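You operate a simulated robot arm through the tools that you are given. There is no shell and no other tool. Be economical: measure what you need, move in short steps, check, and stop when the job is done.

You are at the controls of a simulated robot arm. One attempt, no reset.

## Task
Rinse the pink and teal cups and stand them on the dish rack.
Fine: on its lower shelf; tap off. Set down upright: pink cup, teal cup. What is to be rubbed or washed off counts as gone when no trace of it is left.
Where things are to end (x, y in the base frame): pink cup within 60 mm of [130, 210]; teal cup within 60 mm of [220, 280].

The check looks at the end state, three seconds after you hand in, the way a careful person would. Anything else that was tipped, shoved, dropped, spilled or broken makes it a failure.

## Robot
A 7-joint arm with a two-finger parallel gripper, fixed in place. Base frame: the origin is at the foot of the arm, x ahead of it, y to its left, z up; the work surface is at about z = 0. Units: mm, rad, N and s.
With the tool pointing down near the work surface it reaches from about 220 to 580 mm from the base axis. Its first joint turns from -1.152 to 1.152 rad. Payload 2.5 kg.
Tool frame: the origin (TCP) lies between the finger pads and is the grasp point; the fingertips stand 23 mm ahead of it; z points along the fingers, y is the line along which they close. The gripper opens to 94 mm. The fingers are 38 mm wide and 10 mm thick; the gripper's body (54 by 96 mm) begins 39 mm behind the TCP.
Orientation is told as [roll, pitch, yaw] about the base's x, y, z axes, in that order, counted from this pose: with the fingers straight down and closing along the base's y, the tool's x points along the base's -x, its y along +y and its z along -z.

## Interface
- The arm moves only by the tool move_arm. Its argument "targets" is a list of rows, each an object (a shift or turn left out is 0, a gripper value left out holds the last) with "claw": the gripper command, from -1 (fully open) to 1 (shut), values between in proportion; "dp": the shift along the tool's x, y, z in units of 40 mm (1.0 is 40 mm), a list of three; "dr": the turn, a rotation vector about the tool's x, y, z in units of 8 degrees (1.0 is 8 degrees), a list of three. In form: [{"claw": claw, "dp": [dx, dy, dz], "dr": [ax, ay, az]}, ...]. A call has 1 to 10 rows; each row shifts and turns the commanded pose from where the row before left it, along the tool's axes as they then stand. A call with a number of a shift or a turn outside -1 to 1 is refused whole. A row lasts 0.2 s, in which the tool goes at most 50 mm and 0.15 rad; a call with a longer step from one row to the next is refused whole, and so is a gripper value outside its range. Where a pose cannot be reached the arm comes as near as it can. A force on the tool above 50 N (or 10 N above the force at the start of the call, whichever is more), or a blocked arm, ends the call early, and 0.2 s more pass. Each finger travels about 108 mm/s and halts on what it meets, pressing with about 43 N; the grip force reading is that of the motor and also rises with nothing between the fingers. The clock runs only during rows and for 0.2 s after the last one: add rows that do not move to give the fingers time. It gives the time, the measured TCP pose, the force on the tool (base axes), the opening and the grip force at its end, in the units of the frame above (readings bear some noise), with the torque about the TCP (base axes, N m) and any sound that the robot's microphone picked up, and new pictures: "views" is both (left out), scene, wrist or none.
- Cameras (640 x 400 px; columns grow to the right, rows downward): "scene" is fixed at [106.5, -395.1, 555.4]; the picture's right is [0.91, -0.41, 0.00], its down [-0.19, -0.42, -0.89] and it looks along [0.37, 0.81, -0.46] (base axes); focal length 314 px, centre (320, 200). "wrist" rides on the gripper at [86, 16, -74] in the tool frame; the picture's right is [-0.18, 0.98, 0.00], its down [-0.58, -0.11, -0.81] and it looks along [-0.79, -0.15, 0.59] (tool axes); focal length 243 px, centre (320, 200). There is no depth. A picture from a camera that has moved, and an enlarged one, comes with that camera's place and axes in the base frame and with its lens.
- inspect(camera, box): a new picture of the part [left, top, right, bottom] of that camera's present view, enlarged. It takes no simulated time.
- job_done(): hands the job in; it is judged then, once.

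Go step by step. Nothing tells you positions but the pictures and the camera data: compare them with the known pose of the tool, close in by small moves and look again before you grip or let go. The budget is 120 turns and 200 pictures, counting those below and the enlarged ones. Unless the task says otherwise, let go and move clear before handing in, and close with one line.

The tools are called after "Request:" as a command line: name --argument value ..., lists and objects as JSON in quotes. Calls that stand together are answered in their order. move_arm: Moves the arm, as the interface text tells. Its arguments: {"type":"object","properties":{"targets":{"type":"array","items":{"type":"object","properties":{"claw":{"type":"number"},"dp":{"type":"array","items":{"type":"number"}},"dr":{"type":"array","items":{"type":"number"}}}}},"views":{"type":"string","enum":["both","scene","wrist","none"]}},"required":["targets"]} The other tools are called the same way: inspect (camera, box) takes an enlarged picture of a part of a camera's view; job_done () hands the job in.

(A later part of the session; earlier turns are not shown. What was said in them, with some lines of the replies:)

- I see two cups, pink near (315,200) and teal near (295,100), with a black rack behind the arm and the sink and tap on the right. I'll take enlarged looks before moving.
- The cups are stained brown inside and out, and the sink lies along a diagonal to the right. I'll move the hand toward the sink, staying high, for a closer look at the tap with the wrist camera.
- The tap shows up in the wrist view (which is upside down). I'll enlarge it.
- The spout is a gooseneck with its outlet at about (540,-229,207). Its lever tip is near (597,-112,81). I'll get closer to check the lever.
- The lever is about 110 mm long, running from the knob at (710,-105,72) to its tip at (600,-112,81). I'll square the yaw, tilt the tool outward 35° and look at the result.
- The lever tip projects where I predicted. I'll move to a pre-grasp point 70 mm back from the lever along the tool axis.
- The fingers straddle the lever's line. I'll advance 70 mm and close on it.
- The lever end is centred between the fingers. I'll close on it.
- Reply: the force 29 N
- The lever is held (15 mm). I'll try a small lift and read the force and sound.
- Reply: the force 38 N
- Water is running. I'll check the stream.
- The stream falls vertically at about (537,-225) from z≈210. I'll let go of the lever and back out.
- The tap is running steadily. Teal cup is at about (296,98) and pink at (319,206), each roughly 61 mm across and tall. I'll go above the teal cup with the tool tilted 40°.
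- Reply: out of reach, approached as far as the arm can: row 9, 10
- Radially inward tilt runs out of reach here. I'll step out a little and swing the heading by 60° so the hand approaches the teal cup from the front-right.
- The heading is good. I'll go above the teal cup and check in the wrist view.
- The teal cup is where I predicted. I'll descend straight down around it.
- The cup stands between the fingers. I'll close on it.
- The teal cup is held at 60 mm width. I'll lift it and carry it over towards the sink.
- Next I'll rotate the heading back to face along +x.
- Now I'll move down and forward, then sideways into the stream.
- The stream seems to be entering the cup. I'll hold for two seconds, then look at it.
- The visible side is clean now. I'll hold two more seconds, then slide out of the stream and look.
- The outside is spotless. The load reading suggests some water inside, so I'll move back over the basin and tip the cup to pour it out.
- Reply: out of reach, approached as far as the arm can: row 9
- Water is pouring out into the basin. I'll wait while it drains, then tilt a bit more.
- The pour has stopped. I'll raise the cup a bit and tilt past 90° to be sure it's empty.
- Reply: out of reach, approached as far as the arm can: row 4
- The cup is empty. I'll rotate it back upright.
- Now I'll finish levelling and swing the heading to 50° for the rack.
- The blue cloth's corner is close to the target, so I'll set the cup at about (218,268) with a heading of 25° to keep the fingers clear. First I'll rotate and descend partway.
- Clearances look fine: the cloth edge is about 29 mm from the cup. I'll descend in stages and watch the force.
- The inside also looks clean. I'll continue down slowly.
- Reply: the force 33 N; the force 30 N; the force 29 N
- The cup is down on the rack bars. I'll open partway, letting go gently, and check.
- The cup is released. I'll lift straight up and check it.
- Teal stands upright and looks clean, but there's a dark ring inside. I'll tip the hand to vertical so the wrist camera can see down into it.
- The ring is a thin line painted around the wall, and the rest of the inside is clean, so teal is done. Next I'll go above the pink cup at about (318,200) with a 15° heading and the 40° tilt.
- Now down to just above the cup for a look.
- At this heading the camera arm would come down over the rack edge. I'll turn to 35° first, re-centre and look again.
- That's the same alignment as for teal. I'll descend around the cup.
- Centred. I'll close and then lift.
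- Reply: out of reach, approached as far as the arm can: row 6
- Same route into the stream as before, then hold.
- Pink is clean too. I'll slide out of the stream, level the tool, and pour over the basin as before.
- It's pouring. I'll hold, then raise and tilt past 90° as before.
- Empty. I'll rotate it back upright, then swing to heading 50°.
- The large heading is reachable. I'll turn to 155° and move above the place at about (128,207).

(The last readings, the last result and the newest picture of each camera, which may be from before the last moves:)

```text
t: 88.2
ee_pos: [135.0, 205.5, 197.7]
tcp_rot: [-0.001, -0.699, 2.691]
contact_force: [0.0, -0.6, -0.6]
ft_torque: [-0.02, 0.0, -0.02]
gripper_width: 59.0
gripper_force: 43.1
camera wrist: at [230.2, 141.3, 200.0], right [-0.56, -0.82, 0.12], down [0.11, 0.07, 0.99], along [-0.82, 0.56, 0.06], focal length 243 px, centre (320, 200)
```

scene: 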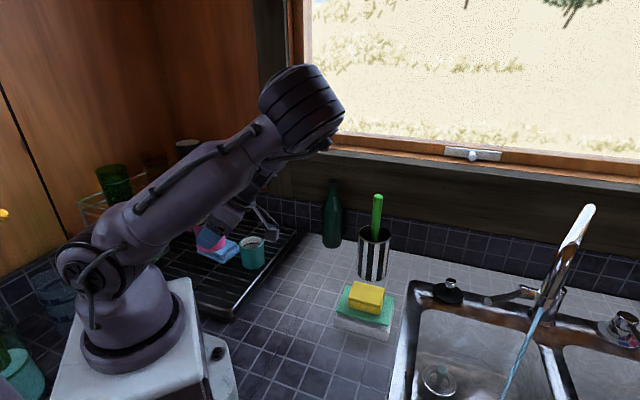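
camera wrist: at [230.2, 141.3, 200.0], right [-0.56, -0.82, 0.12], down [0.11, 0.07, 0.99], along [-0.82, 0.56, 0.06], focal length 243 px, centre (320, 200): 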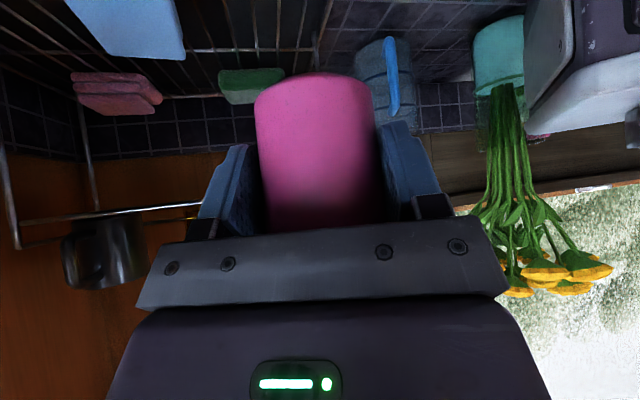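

Clear below. I'll descend to z≈110 and check.

Request:
move_arm --targets '[{"dp": [0.47, 0, 0.56]}, {"dp": [0.47, 0, 0.56]}, {"dp": [0.47, 0, 0.56]}, {}]'

Request:
inspect --camera "scene" --box '[170, 210, 310, 330]'

```text
t: 89.2
ee_pos: [137.3, 203.7, 110.0]
tcp_rot: [-0.001, -0.699, 2.69]
contact_force: [0.1, -0.7, -1.2]
ft_torque: [-0.04, 0.02, 0.03]
gripper_width: 59.0
gripper_force: 42.9
camera wrist: at [230.4, 140.4, 111.5], right [-0.56, -0.82, 0.12], down [0.11, 0.07, 0.99], along [-0.82, 0.56, 0.06], focal length 243 px, centre (320, 200)
```

scene: 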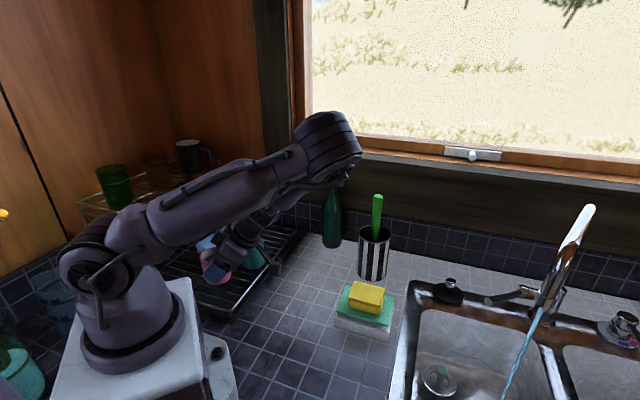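
wrist: 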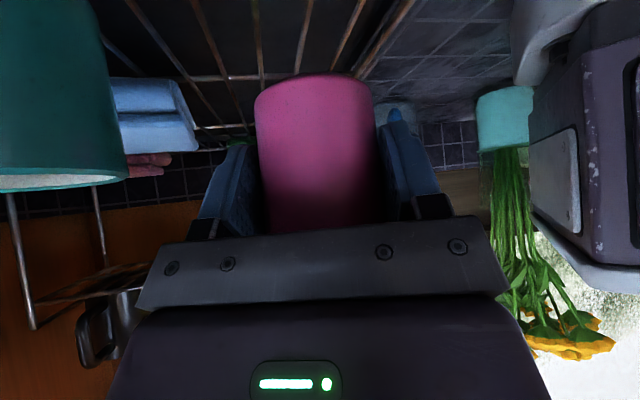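

```text
3.33 times, centred on (240, 270) of scene
camera zoom: at [106.5, -395.1, 555.4], right [0.91, -0.41, 0.0], down [-0.19, -0.42, -0.89], along [0.37, 0.81, -0.46], focal length 1047 px, centre (587, -33)
```

zoom: 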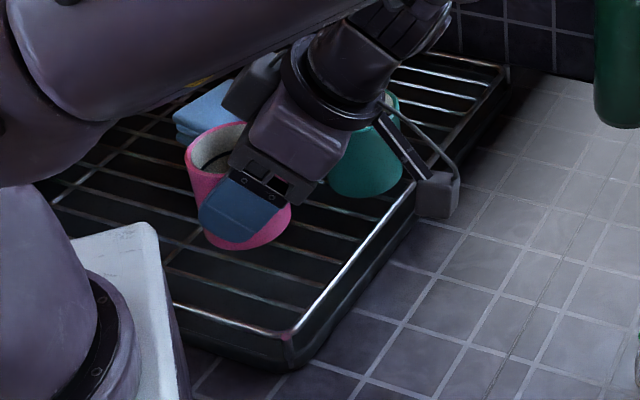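

I'll shift slightly away from teal and continue down to just above contact.

Request:
move_arm --targets '[{"dp": [-0.08, 0.19, 0.07]}, {"dp": [0.161, 0, 0.19]}, {"dp": [0.161, 0, 0.19]}, {"dp": [0.161, 0, 0.19]}, {}]'

Request:
inspect --camera "scene" --box '[190, 210, 290, 310]'

```text
t: 90.4
ee_pos: [129.2, 200.0, 80.1]
tcp_rot: [-0.001, -0.698, 2.692]
contact_force: [-0.5, 0.1, -2.2]
ft_torque: [-0.01, -0.02, -0.02]
gripper_width: 59.3
gripper_force: 43.4
camera wrist: at [224.4, 136.3, 81.5], right [-0.56, -0.82, 0.12], down [0.11, 0.07, 0.99], along [-0.82, 0.56, 0.06], focal length 243 px, centre (320, 200)
```

scene: 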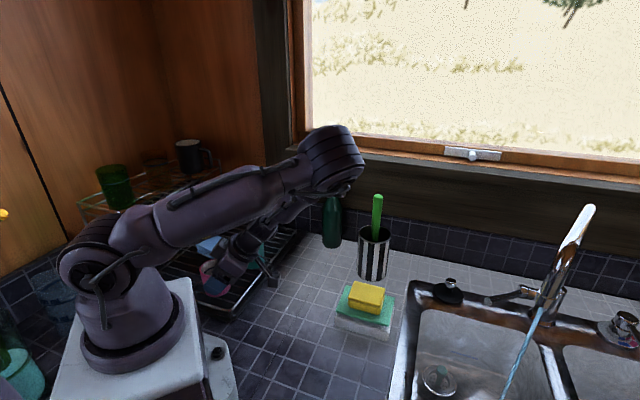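
wrist: 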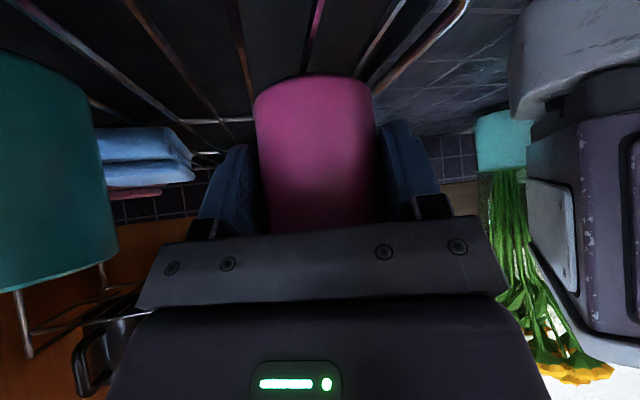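

```text
4.00 times, centred on (240, 260) of scene
camera zoom: at [106.5, -395.1, 555.4], right [0.91, -0.41, 0.0], down [-0.19, -0.42, -0.89], along [0.37, 0.81, -0.46], focal length 1256 px, centre (640, -40)
```

zoom: 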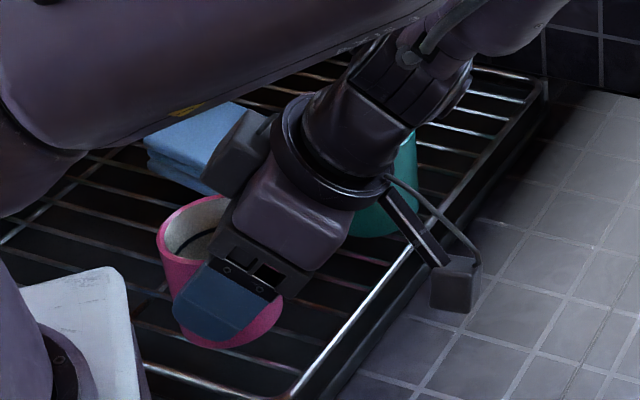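

Request:
move_arm --targets '[{"dp": [0.064, 0, 0.077]}, {}]' --views "none"

Request:
move_arm --targets '[{"dp": [0.032, 0, 0.038]}, {}]' --views "none"

```text
t: 91.0
ee_pos: [129.8, 200.0, 76.1]
tcp_rot: [0.001, -0.697, 2.692]
contact_force: [1.1, -2.4, 5.8]
ft_torque: [0.06, 0.01, 0.01]
gripper_width: 59.1
gripper_force: 42.6
```

```text
t: 91.6
ee_pos: [129.9, 200.1, 75.3]
tcp_rot: [0.0, -0.699, 2.692]
contact_force: [2.1, -6.6, 29.8]
ft_torque: [0.34, 0.5, 0.09]
gripper_width: 59.6
gripper_force: 43.1
```

Contact. I'll press a touch more to seat it flat, then release.

Request:
move_arm --targets '[{"dp": [0.024, 0, 0.029]}, {}]' --views "none"

Request:
move_arm --targets '[{"claw": 0}, {"claw": -0.45}, {"claw": -0.6}, {}]'

```text
t: 92.2
ee_pos: [128.8, 200.4, 73.9]
tcp_rot: [0.0, -0.697, 2.692]
contact_force: [-1.4, -6.2, 29.4]
ft_torque: [0.33, 0.41, 0.1]
gripper_width: 59.0
gripper_force: 42.4
```

```text
t: 93.2
ee_pos: [129.7, 201.1, 73.7]
tcp_rot: [0.001, -0.699, 2.69]
contact_force: [-0.4, 0.6, 0.6]
ft_torque: [0.01, -0.01, 0.04]
gripper_width: 75.3
gripper_force: 0.1
camera wrist: at [224.7, 136.5, 75.1], right [-0.56, -0.82, 0.12], down [0.11, 0.07, 0.99], along [-0.82, 0.56, 0.06], focal length 243 px, centre (320, 200)
```

scene: 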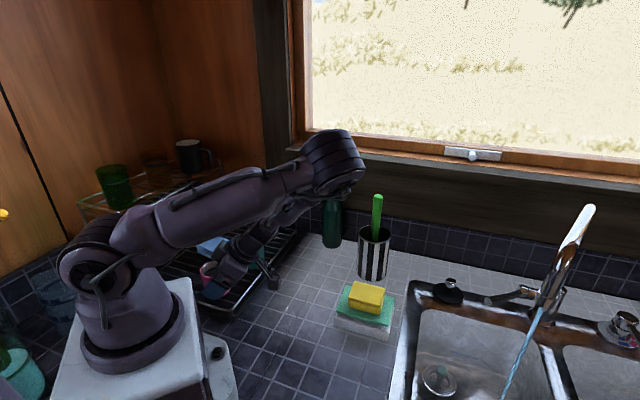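
wrist: 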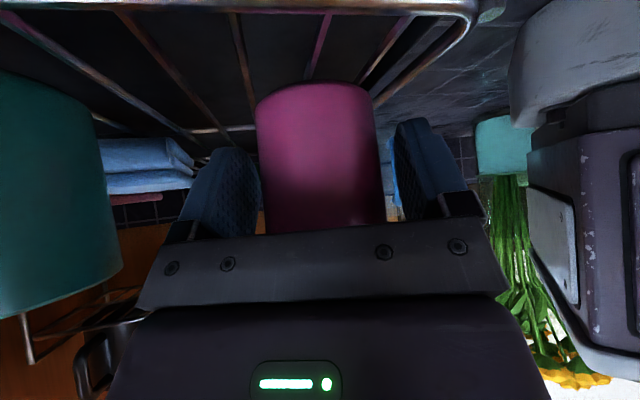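

Released and standing. I'll lift straight up, slowly at first, and check both cups.

Request:
move_arm --targets '[{"dp": [-0.3, 0, -0.36]}, {"dp": [-0.643, 0, -0.766]}, {"dp": [-0.643, 0, -0.766]}, {"dp": [-0.643, 0, -0.766]}, {}]'

Request:
inspect --camera "scene" --box '[180, 210, 300, 310]'

```text
t: 94.4
ee_pos: [128.7, 201.6, 213.7]
tcp_rot: [0.0, -0.699, 2.692]
contact_force: [-0.2, 0.8, -0.4]
ft_torque: [-0.01, 0.02, -0.01]
gripper_width: 75.2
gripper_force: 0.0
camera wrist: at [223.9, 136.8, 215.5], right [-0.56, -0.82, 0.12], down [0.11, 0.07, 0.99], along [-0.82, 0.56, 0.06], focal length 243 px, centre (320, 200)
```

scene: 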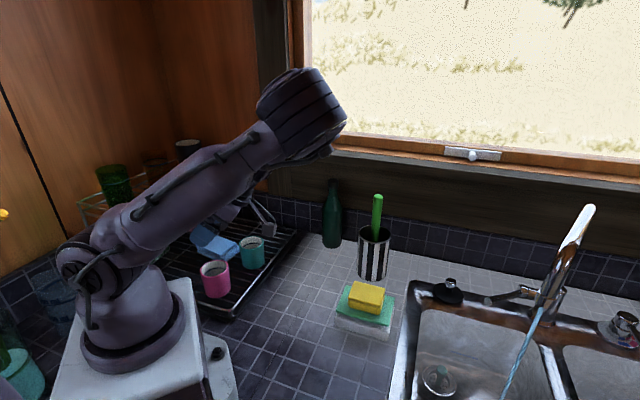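
wrist: 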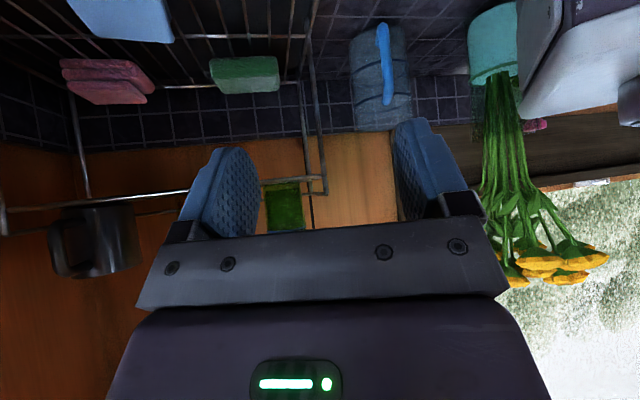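

```text
4.00 times, centred on (240, 260) of scene
camera zoom: at [106.5, -395.1, 555.4], right [0.91, -0.41, 0.0], down [-0.19, -0.42, -0.89], along [0.37, 0.81, -0.46], focal length 1256 px, centre (640, -40)
```

zoom: 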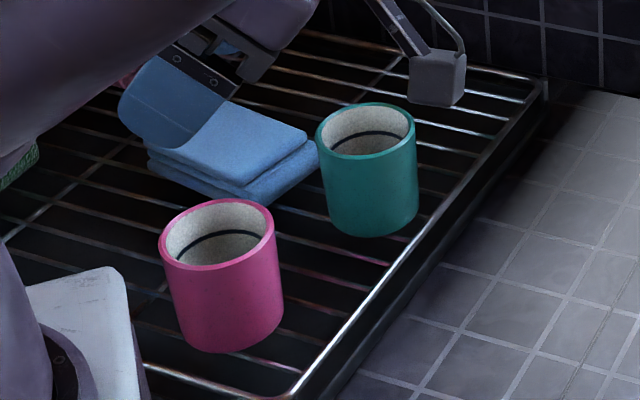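

Both cups stand upright and clean on the rack. Now the tap: I'll back off and unwind the heading.

Request:
move_arm --targets '[{"dp": [0.69, 0, -0.6]}, {"dp": [0.69, 0, -0.58]}, {"dp": [0.69, 0, -0.58]}, {"dp": [0.69, 0, -0.58]}, {"dp": [0.69, 0, -0.58]}, {"dr": [0.643, 0, 0.766]}, {"dr": [0.643, 0, 0.766]}, {"dr": [0.643, 0, 0.766]}, {"dr": [0.643, 0, 0.766]}, {"dr": [0.643, 0, 0.766]}]' --views "none"

Request:
move_arm --targets '[{"dr": [0.643, 0, 0.766]}, {"dr": [0.643, 0, 0.766]}, {"dr": [0.643, 0, 0.766]}, {"dr": [0.643, 0, 0.766]}, {"dr": [0.643, 0, 0.766]}, {"dr": [0.643, 0, 0.766]}, {"dr": [0.643, 0, 0.766]}, {"dr": [0.643, 0, 0.766]}]' --views "none"

```text
t: 96.6
ee_pos: [291.8, 121.5, 214.1]
tcp_rot: [0.0, -0.699, 1.987]
contact_force: [-0.6, 0.3, -0.4]
ft_torque: [0.02, 0.01, 0.0]
gripper_width: 75.3
gripper_force: 0.0
```

```text
t: 98.4
ee_pos: [292.6, 121.4, 214.0]
tcp_rot: [0.001, -0.699, 0.872]
contact_force: [-0.5, -0.1, 0.6]
ft_torque: [-0.02, -0.03, -0.01]
gripper_width: 75.0
gripper_force: 0.0
```

Request:
move_arm --targets '[{"dp": [0.084, -0.9125, -0.177]}, {"dp": [0.084, -0.9125, -0.177]}, {"dp": [0.084, -0.9125, -0.177]}, {"dp": [0.084, -0.9125, -0.177]}, {"dp": [0.084, -0.9125, -0.177]}, {"dp": [0.084, -0.9125, -0.177]}, {"dp": [0.084, -0.9125, -0.177]}, {"dp": [0.084, -0.9125, -0.177]}]' --views "none"

Request:
move_arm --targets '[{"dr": [0.643, 0, 0.766]}, {"dr": [0.643, 0, 0.766]}, {"dr": [0.643, 0, 0.766]}, {"dr": [0.643, 0, 0.766]}, {"dr": [0.643, 0, 0.766]}, {"dr": [0.643, 0, 0.766]}, {"dr": [0.16, 0, 0.19]}, {"claw": -1}, {}]'

Request:
inspect --camera "scene" --box '[430, 220, 590, 340]'

```text
t: 100.2
ee_pos: [480.2, -109.0, 239.5]
tcp_rot: [0.001, -0.699, 0.877]
contact_force: [0.1, -0.3, -0.4]
ft_torque: [0.01, -0.03, -0.02]
gripper_width: 75.2
gripper_force: 0.0
```

```text
t: 102.2
ee_pos: [478.4, -109.6, 239.6]
tcp_rot: [0.002, -0.699, 0.001]
contact_force: [-0.5, 0.1, 0.1]
ft_torque: [-0.02, 0.03, -0.03]
gripper_width: 94.2
gripper_force: 0.0
camera wrist: at [364.0, -93.5, 240.7], right [0.14, 0.98, 0.12], down [-0.07, -0.11, 0.99], along [0.99, -0.15, 0.06], focal length 243 px, centre (320, 200)
```

scene: 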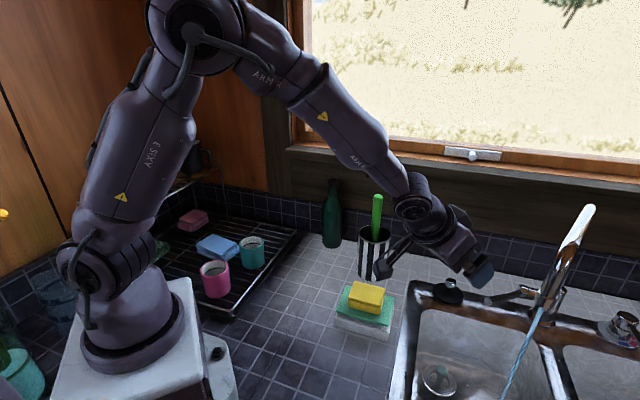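
wrist: 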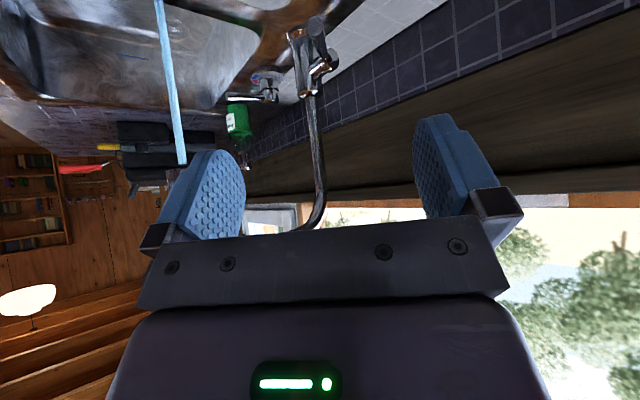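

```text
3.33 times, centred on (510, 280) of scene
camera zoom: at [106.5, -395.1, 555.4], right [0.91, -0.41, 0.0], down [-0.19, -0.42, -0.89], along [0.37, 0.81, -0.46], focal length 1047 px, centre (-313, -67)
```

zoom: 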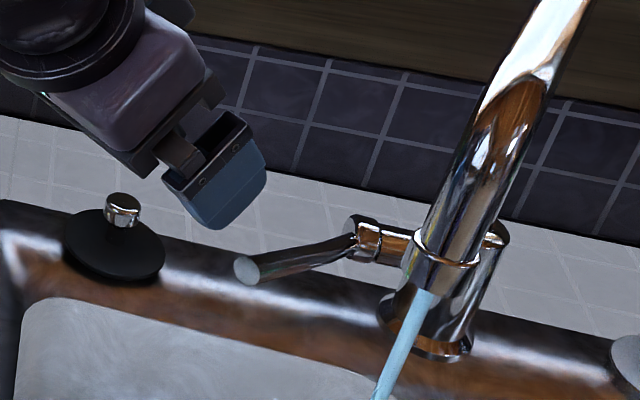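

The lever sits raised. I'll approach it with the same straddling grasp.

Request:
move_arm --targets '[{"dp": [-0.09, -0.02, 0.823]}, {"dp": [-0.09, -0.02, 0.823]}, {"dp": [-0.09, -0.02, 0.823]}, {"dp": [-0.09, -0.02, 0.823]}, {"dp": [0, 0, 0.6]}, {"dp": [0, 0, 0.6]}, {"dp": [0, 0, 0.55]}, {}]'

```text
t: 104.0
ee_pos: [620.3, -113.6, 92.6]
tcp_rot: [0.0, -0.698, 0.004]
contact_force: [-0.8, 0.1, 0.2]
ft_torque: [0.02, 0.0, -0.01]
gripper_width: 93.7
gripper_force: 0.0
camera wrist: at [505.5, -97.0, 94.1], right [0.14, 0.98, 0.12], down [-0.07, -0.11, 0.99], along [0.99, -0.15, 0.06], focal length 243 px, centre (320, 200)
```

scene: 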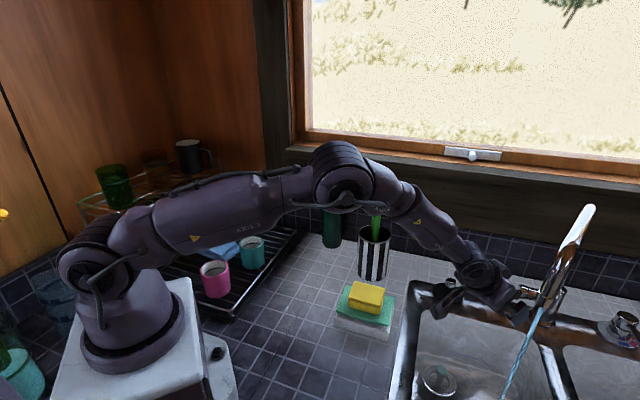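
wrist: 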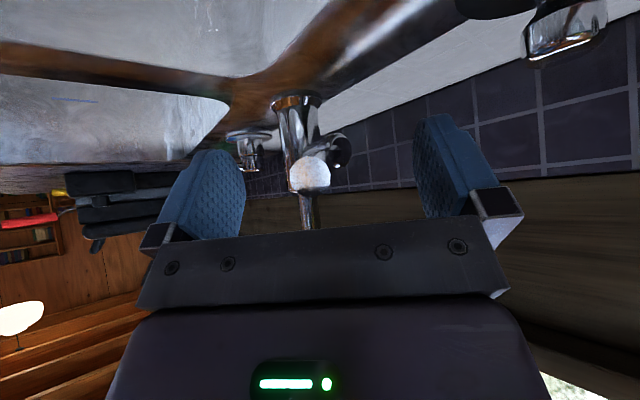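

The lever is between the fingers. I'll close and press it back down.

Request:
move_arm --targets '[{"claw": 1}, {"claw": 1}, {"claw": 1}, {"claw": 1}, {"dp": [0.07, 0, 0.083]}, {"dp": [0.07, 0, 0.083]}, {"dp": [0.07, 0, 0.083]}, {}]' --views "scene"

Request:
inspect --camera "scene" --box '[430, 260, 610, 400]'

```text
t: 105.8
ee_pos: [620.8, -114.9, 81.3]
tcp_rot: [-0.003, -0.703, 0.003]
contact_force: [-8.0, -11.0, 13.1]
ft_torque: [-0.09, -1.24, -0.13]
gripper_width: 15.1
gripper_force: 44.9
```

scene: 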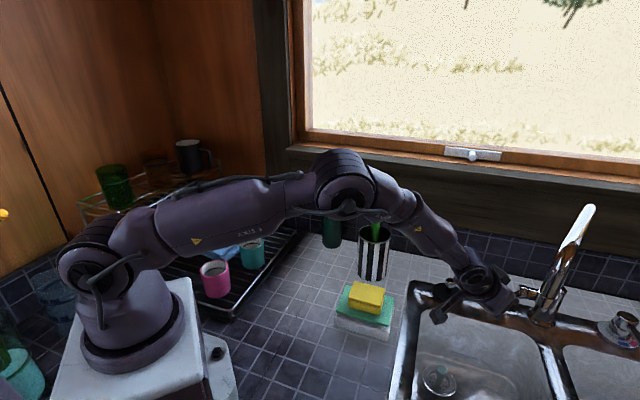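

```text
2.86 times, centred on (520, 330) of scene
camera zoom: at [106.4, -395.1, 555.4], right [0.91, -0.41, 0.0], down [-0.19, -0.42, -0.89], along [0.37, 0.81, -0.46], focal length 897 px, centre (-251, -171)
```

zoom: 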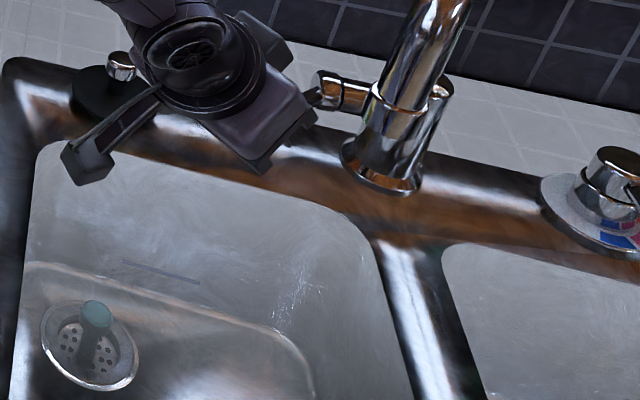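

The stream has stopped. I'll press 2 mm more to make sure the lever is at its stop, then let go and withdraw.

Request:
move_arm --targets '[{"dp": [0.035, 0, 0.042]}, {}, {"claw": -1}, {"claw": -1}, {"claw": -1}, {"dp": [0, 0, -0.6]}, {"dp": [0, 0, -0.9]}, {"dp": [0, 0, -1]}, {"dp": [0, 0, -1]}, {"dp": [0, 0, -1]}]'

Request:
inspect --camera "scene" --box '[430, 220, 610, 360]'

Request:
inspect --camera "scene" --box '[180, 200, 320, 310]'

```text
t: 108.0
ee_pos: [504.7, -114.4, 217.1]
tcp_rot: [-0.002, -0.696, 0.006]
contact_force: [-0.8, 0.3, -0.5]
ft_torque: [-0.01, 0.04, 0.03]
gripper_width: 94.1
gripper_force: 0.1
camera wrist: at [389.7, -97.4, 218.7], right [0.14, 0.98, 0.12], down [-0.07, -0.11, 0.99], along [0.99, -0.15, 0.06], focal length 243 px, centre (320, 200)
```

scene: 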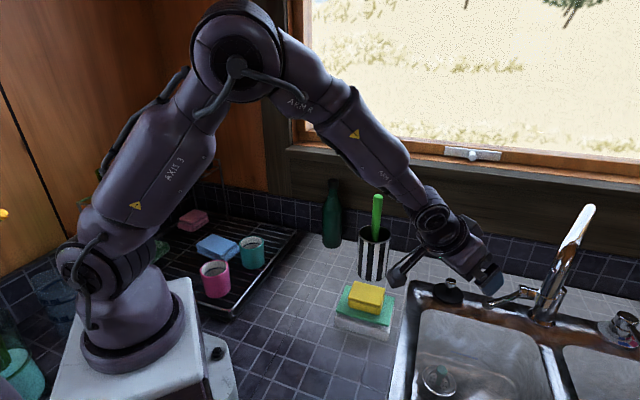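
wrist: 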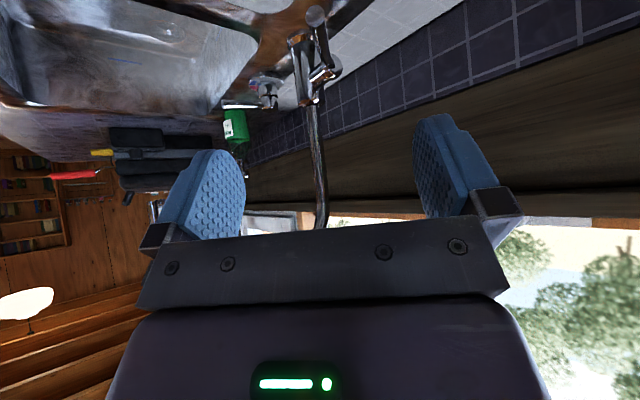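

```text
2.86 times, centred on (520, 290) of scene
camera zoom: at [106.5, -395.1, 555.4], right [0.91, -0.41, 0.0], down [-0.19, -0.42, -0.89], along [0.37, 0.81, -0.46], focal length 897 px, centre (-251, -57)
```

zoom: 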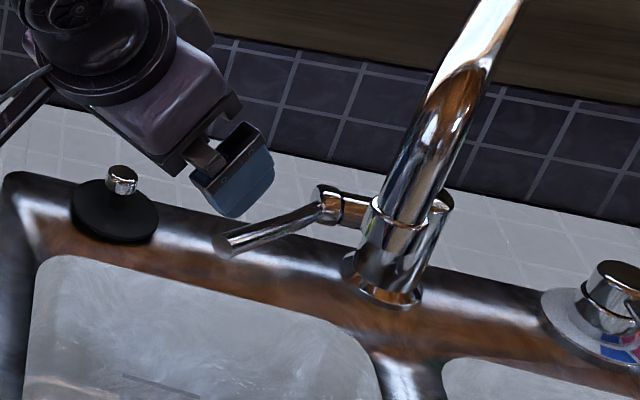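

```text
3.64 times, centred on (250, 255) of scene
camera zoom: at [106.5, -395.1, 555.4], right [0.91, -0.41, 0.0], down [-0.19, -0.42, -0.89], along [0.37, 0.81, -0.46], focal length 1142 px, centre (574, 0)
```

zoom: 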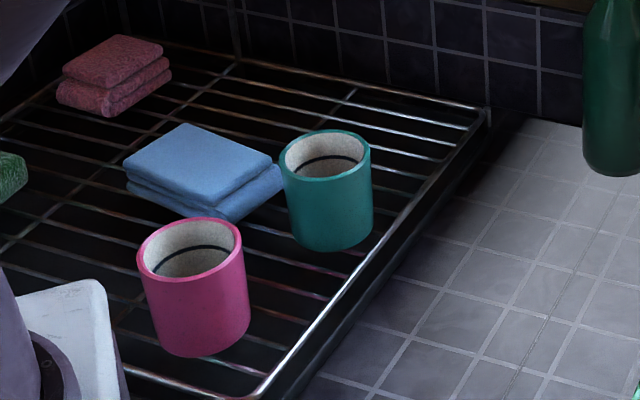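

Both cups are clean, empty and upright on the rack. The tap is off, the hand is clear, and nothing else looks moved, so I'm handing in.

Request:
job_done

```text
The job is handed in.
```

I rinsed the pink and teal cups, emptied them and stood them upright on the lower shelf of the dish rack; the tap is off and the arm is clear.
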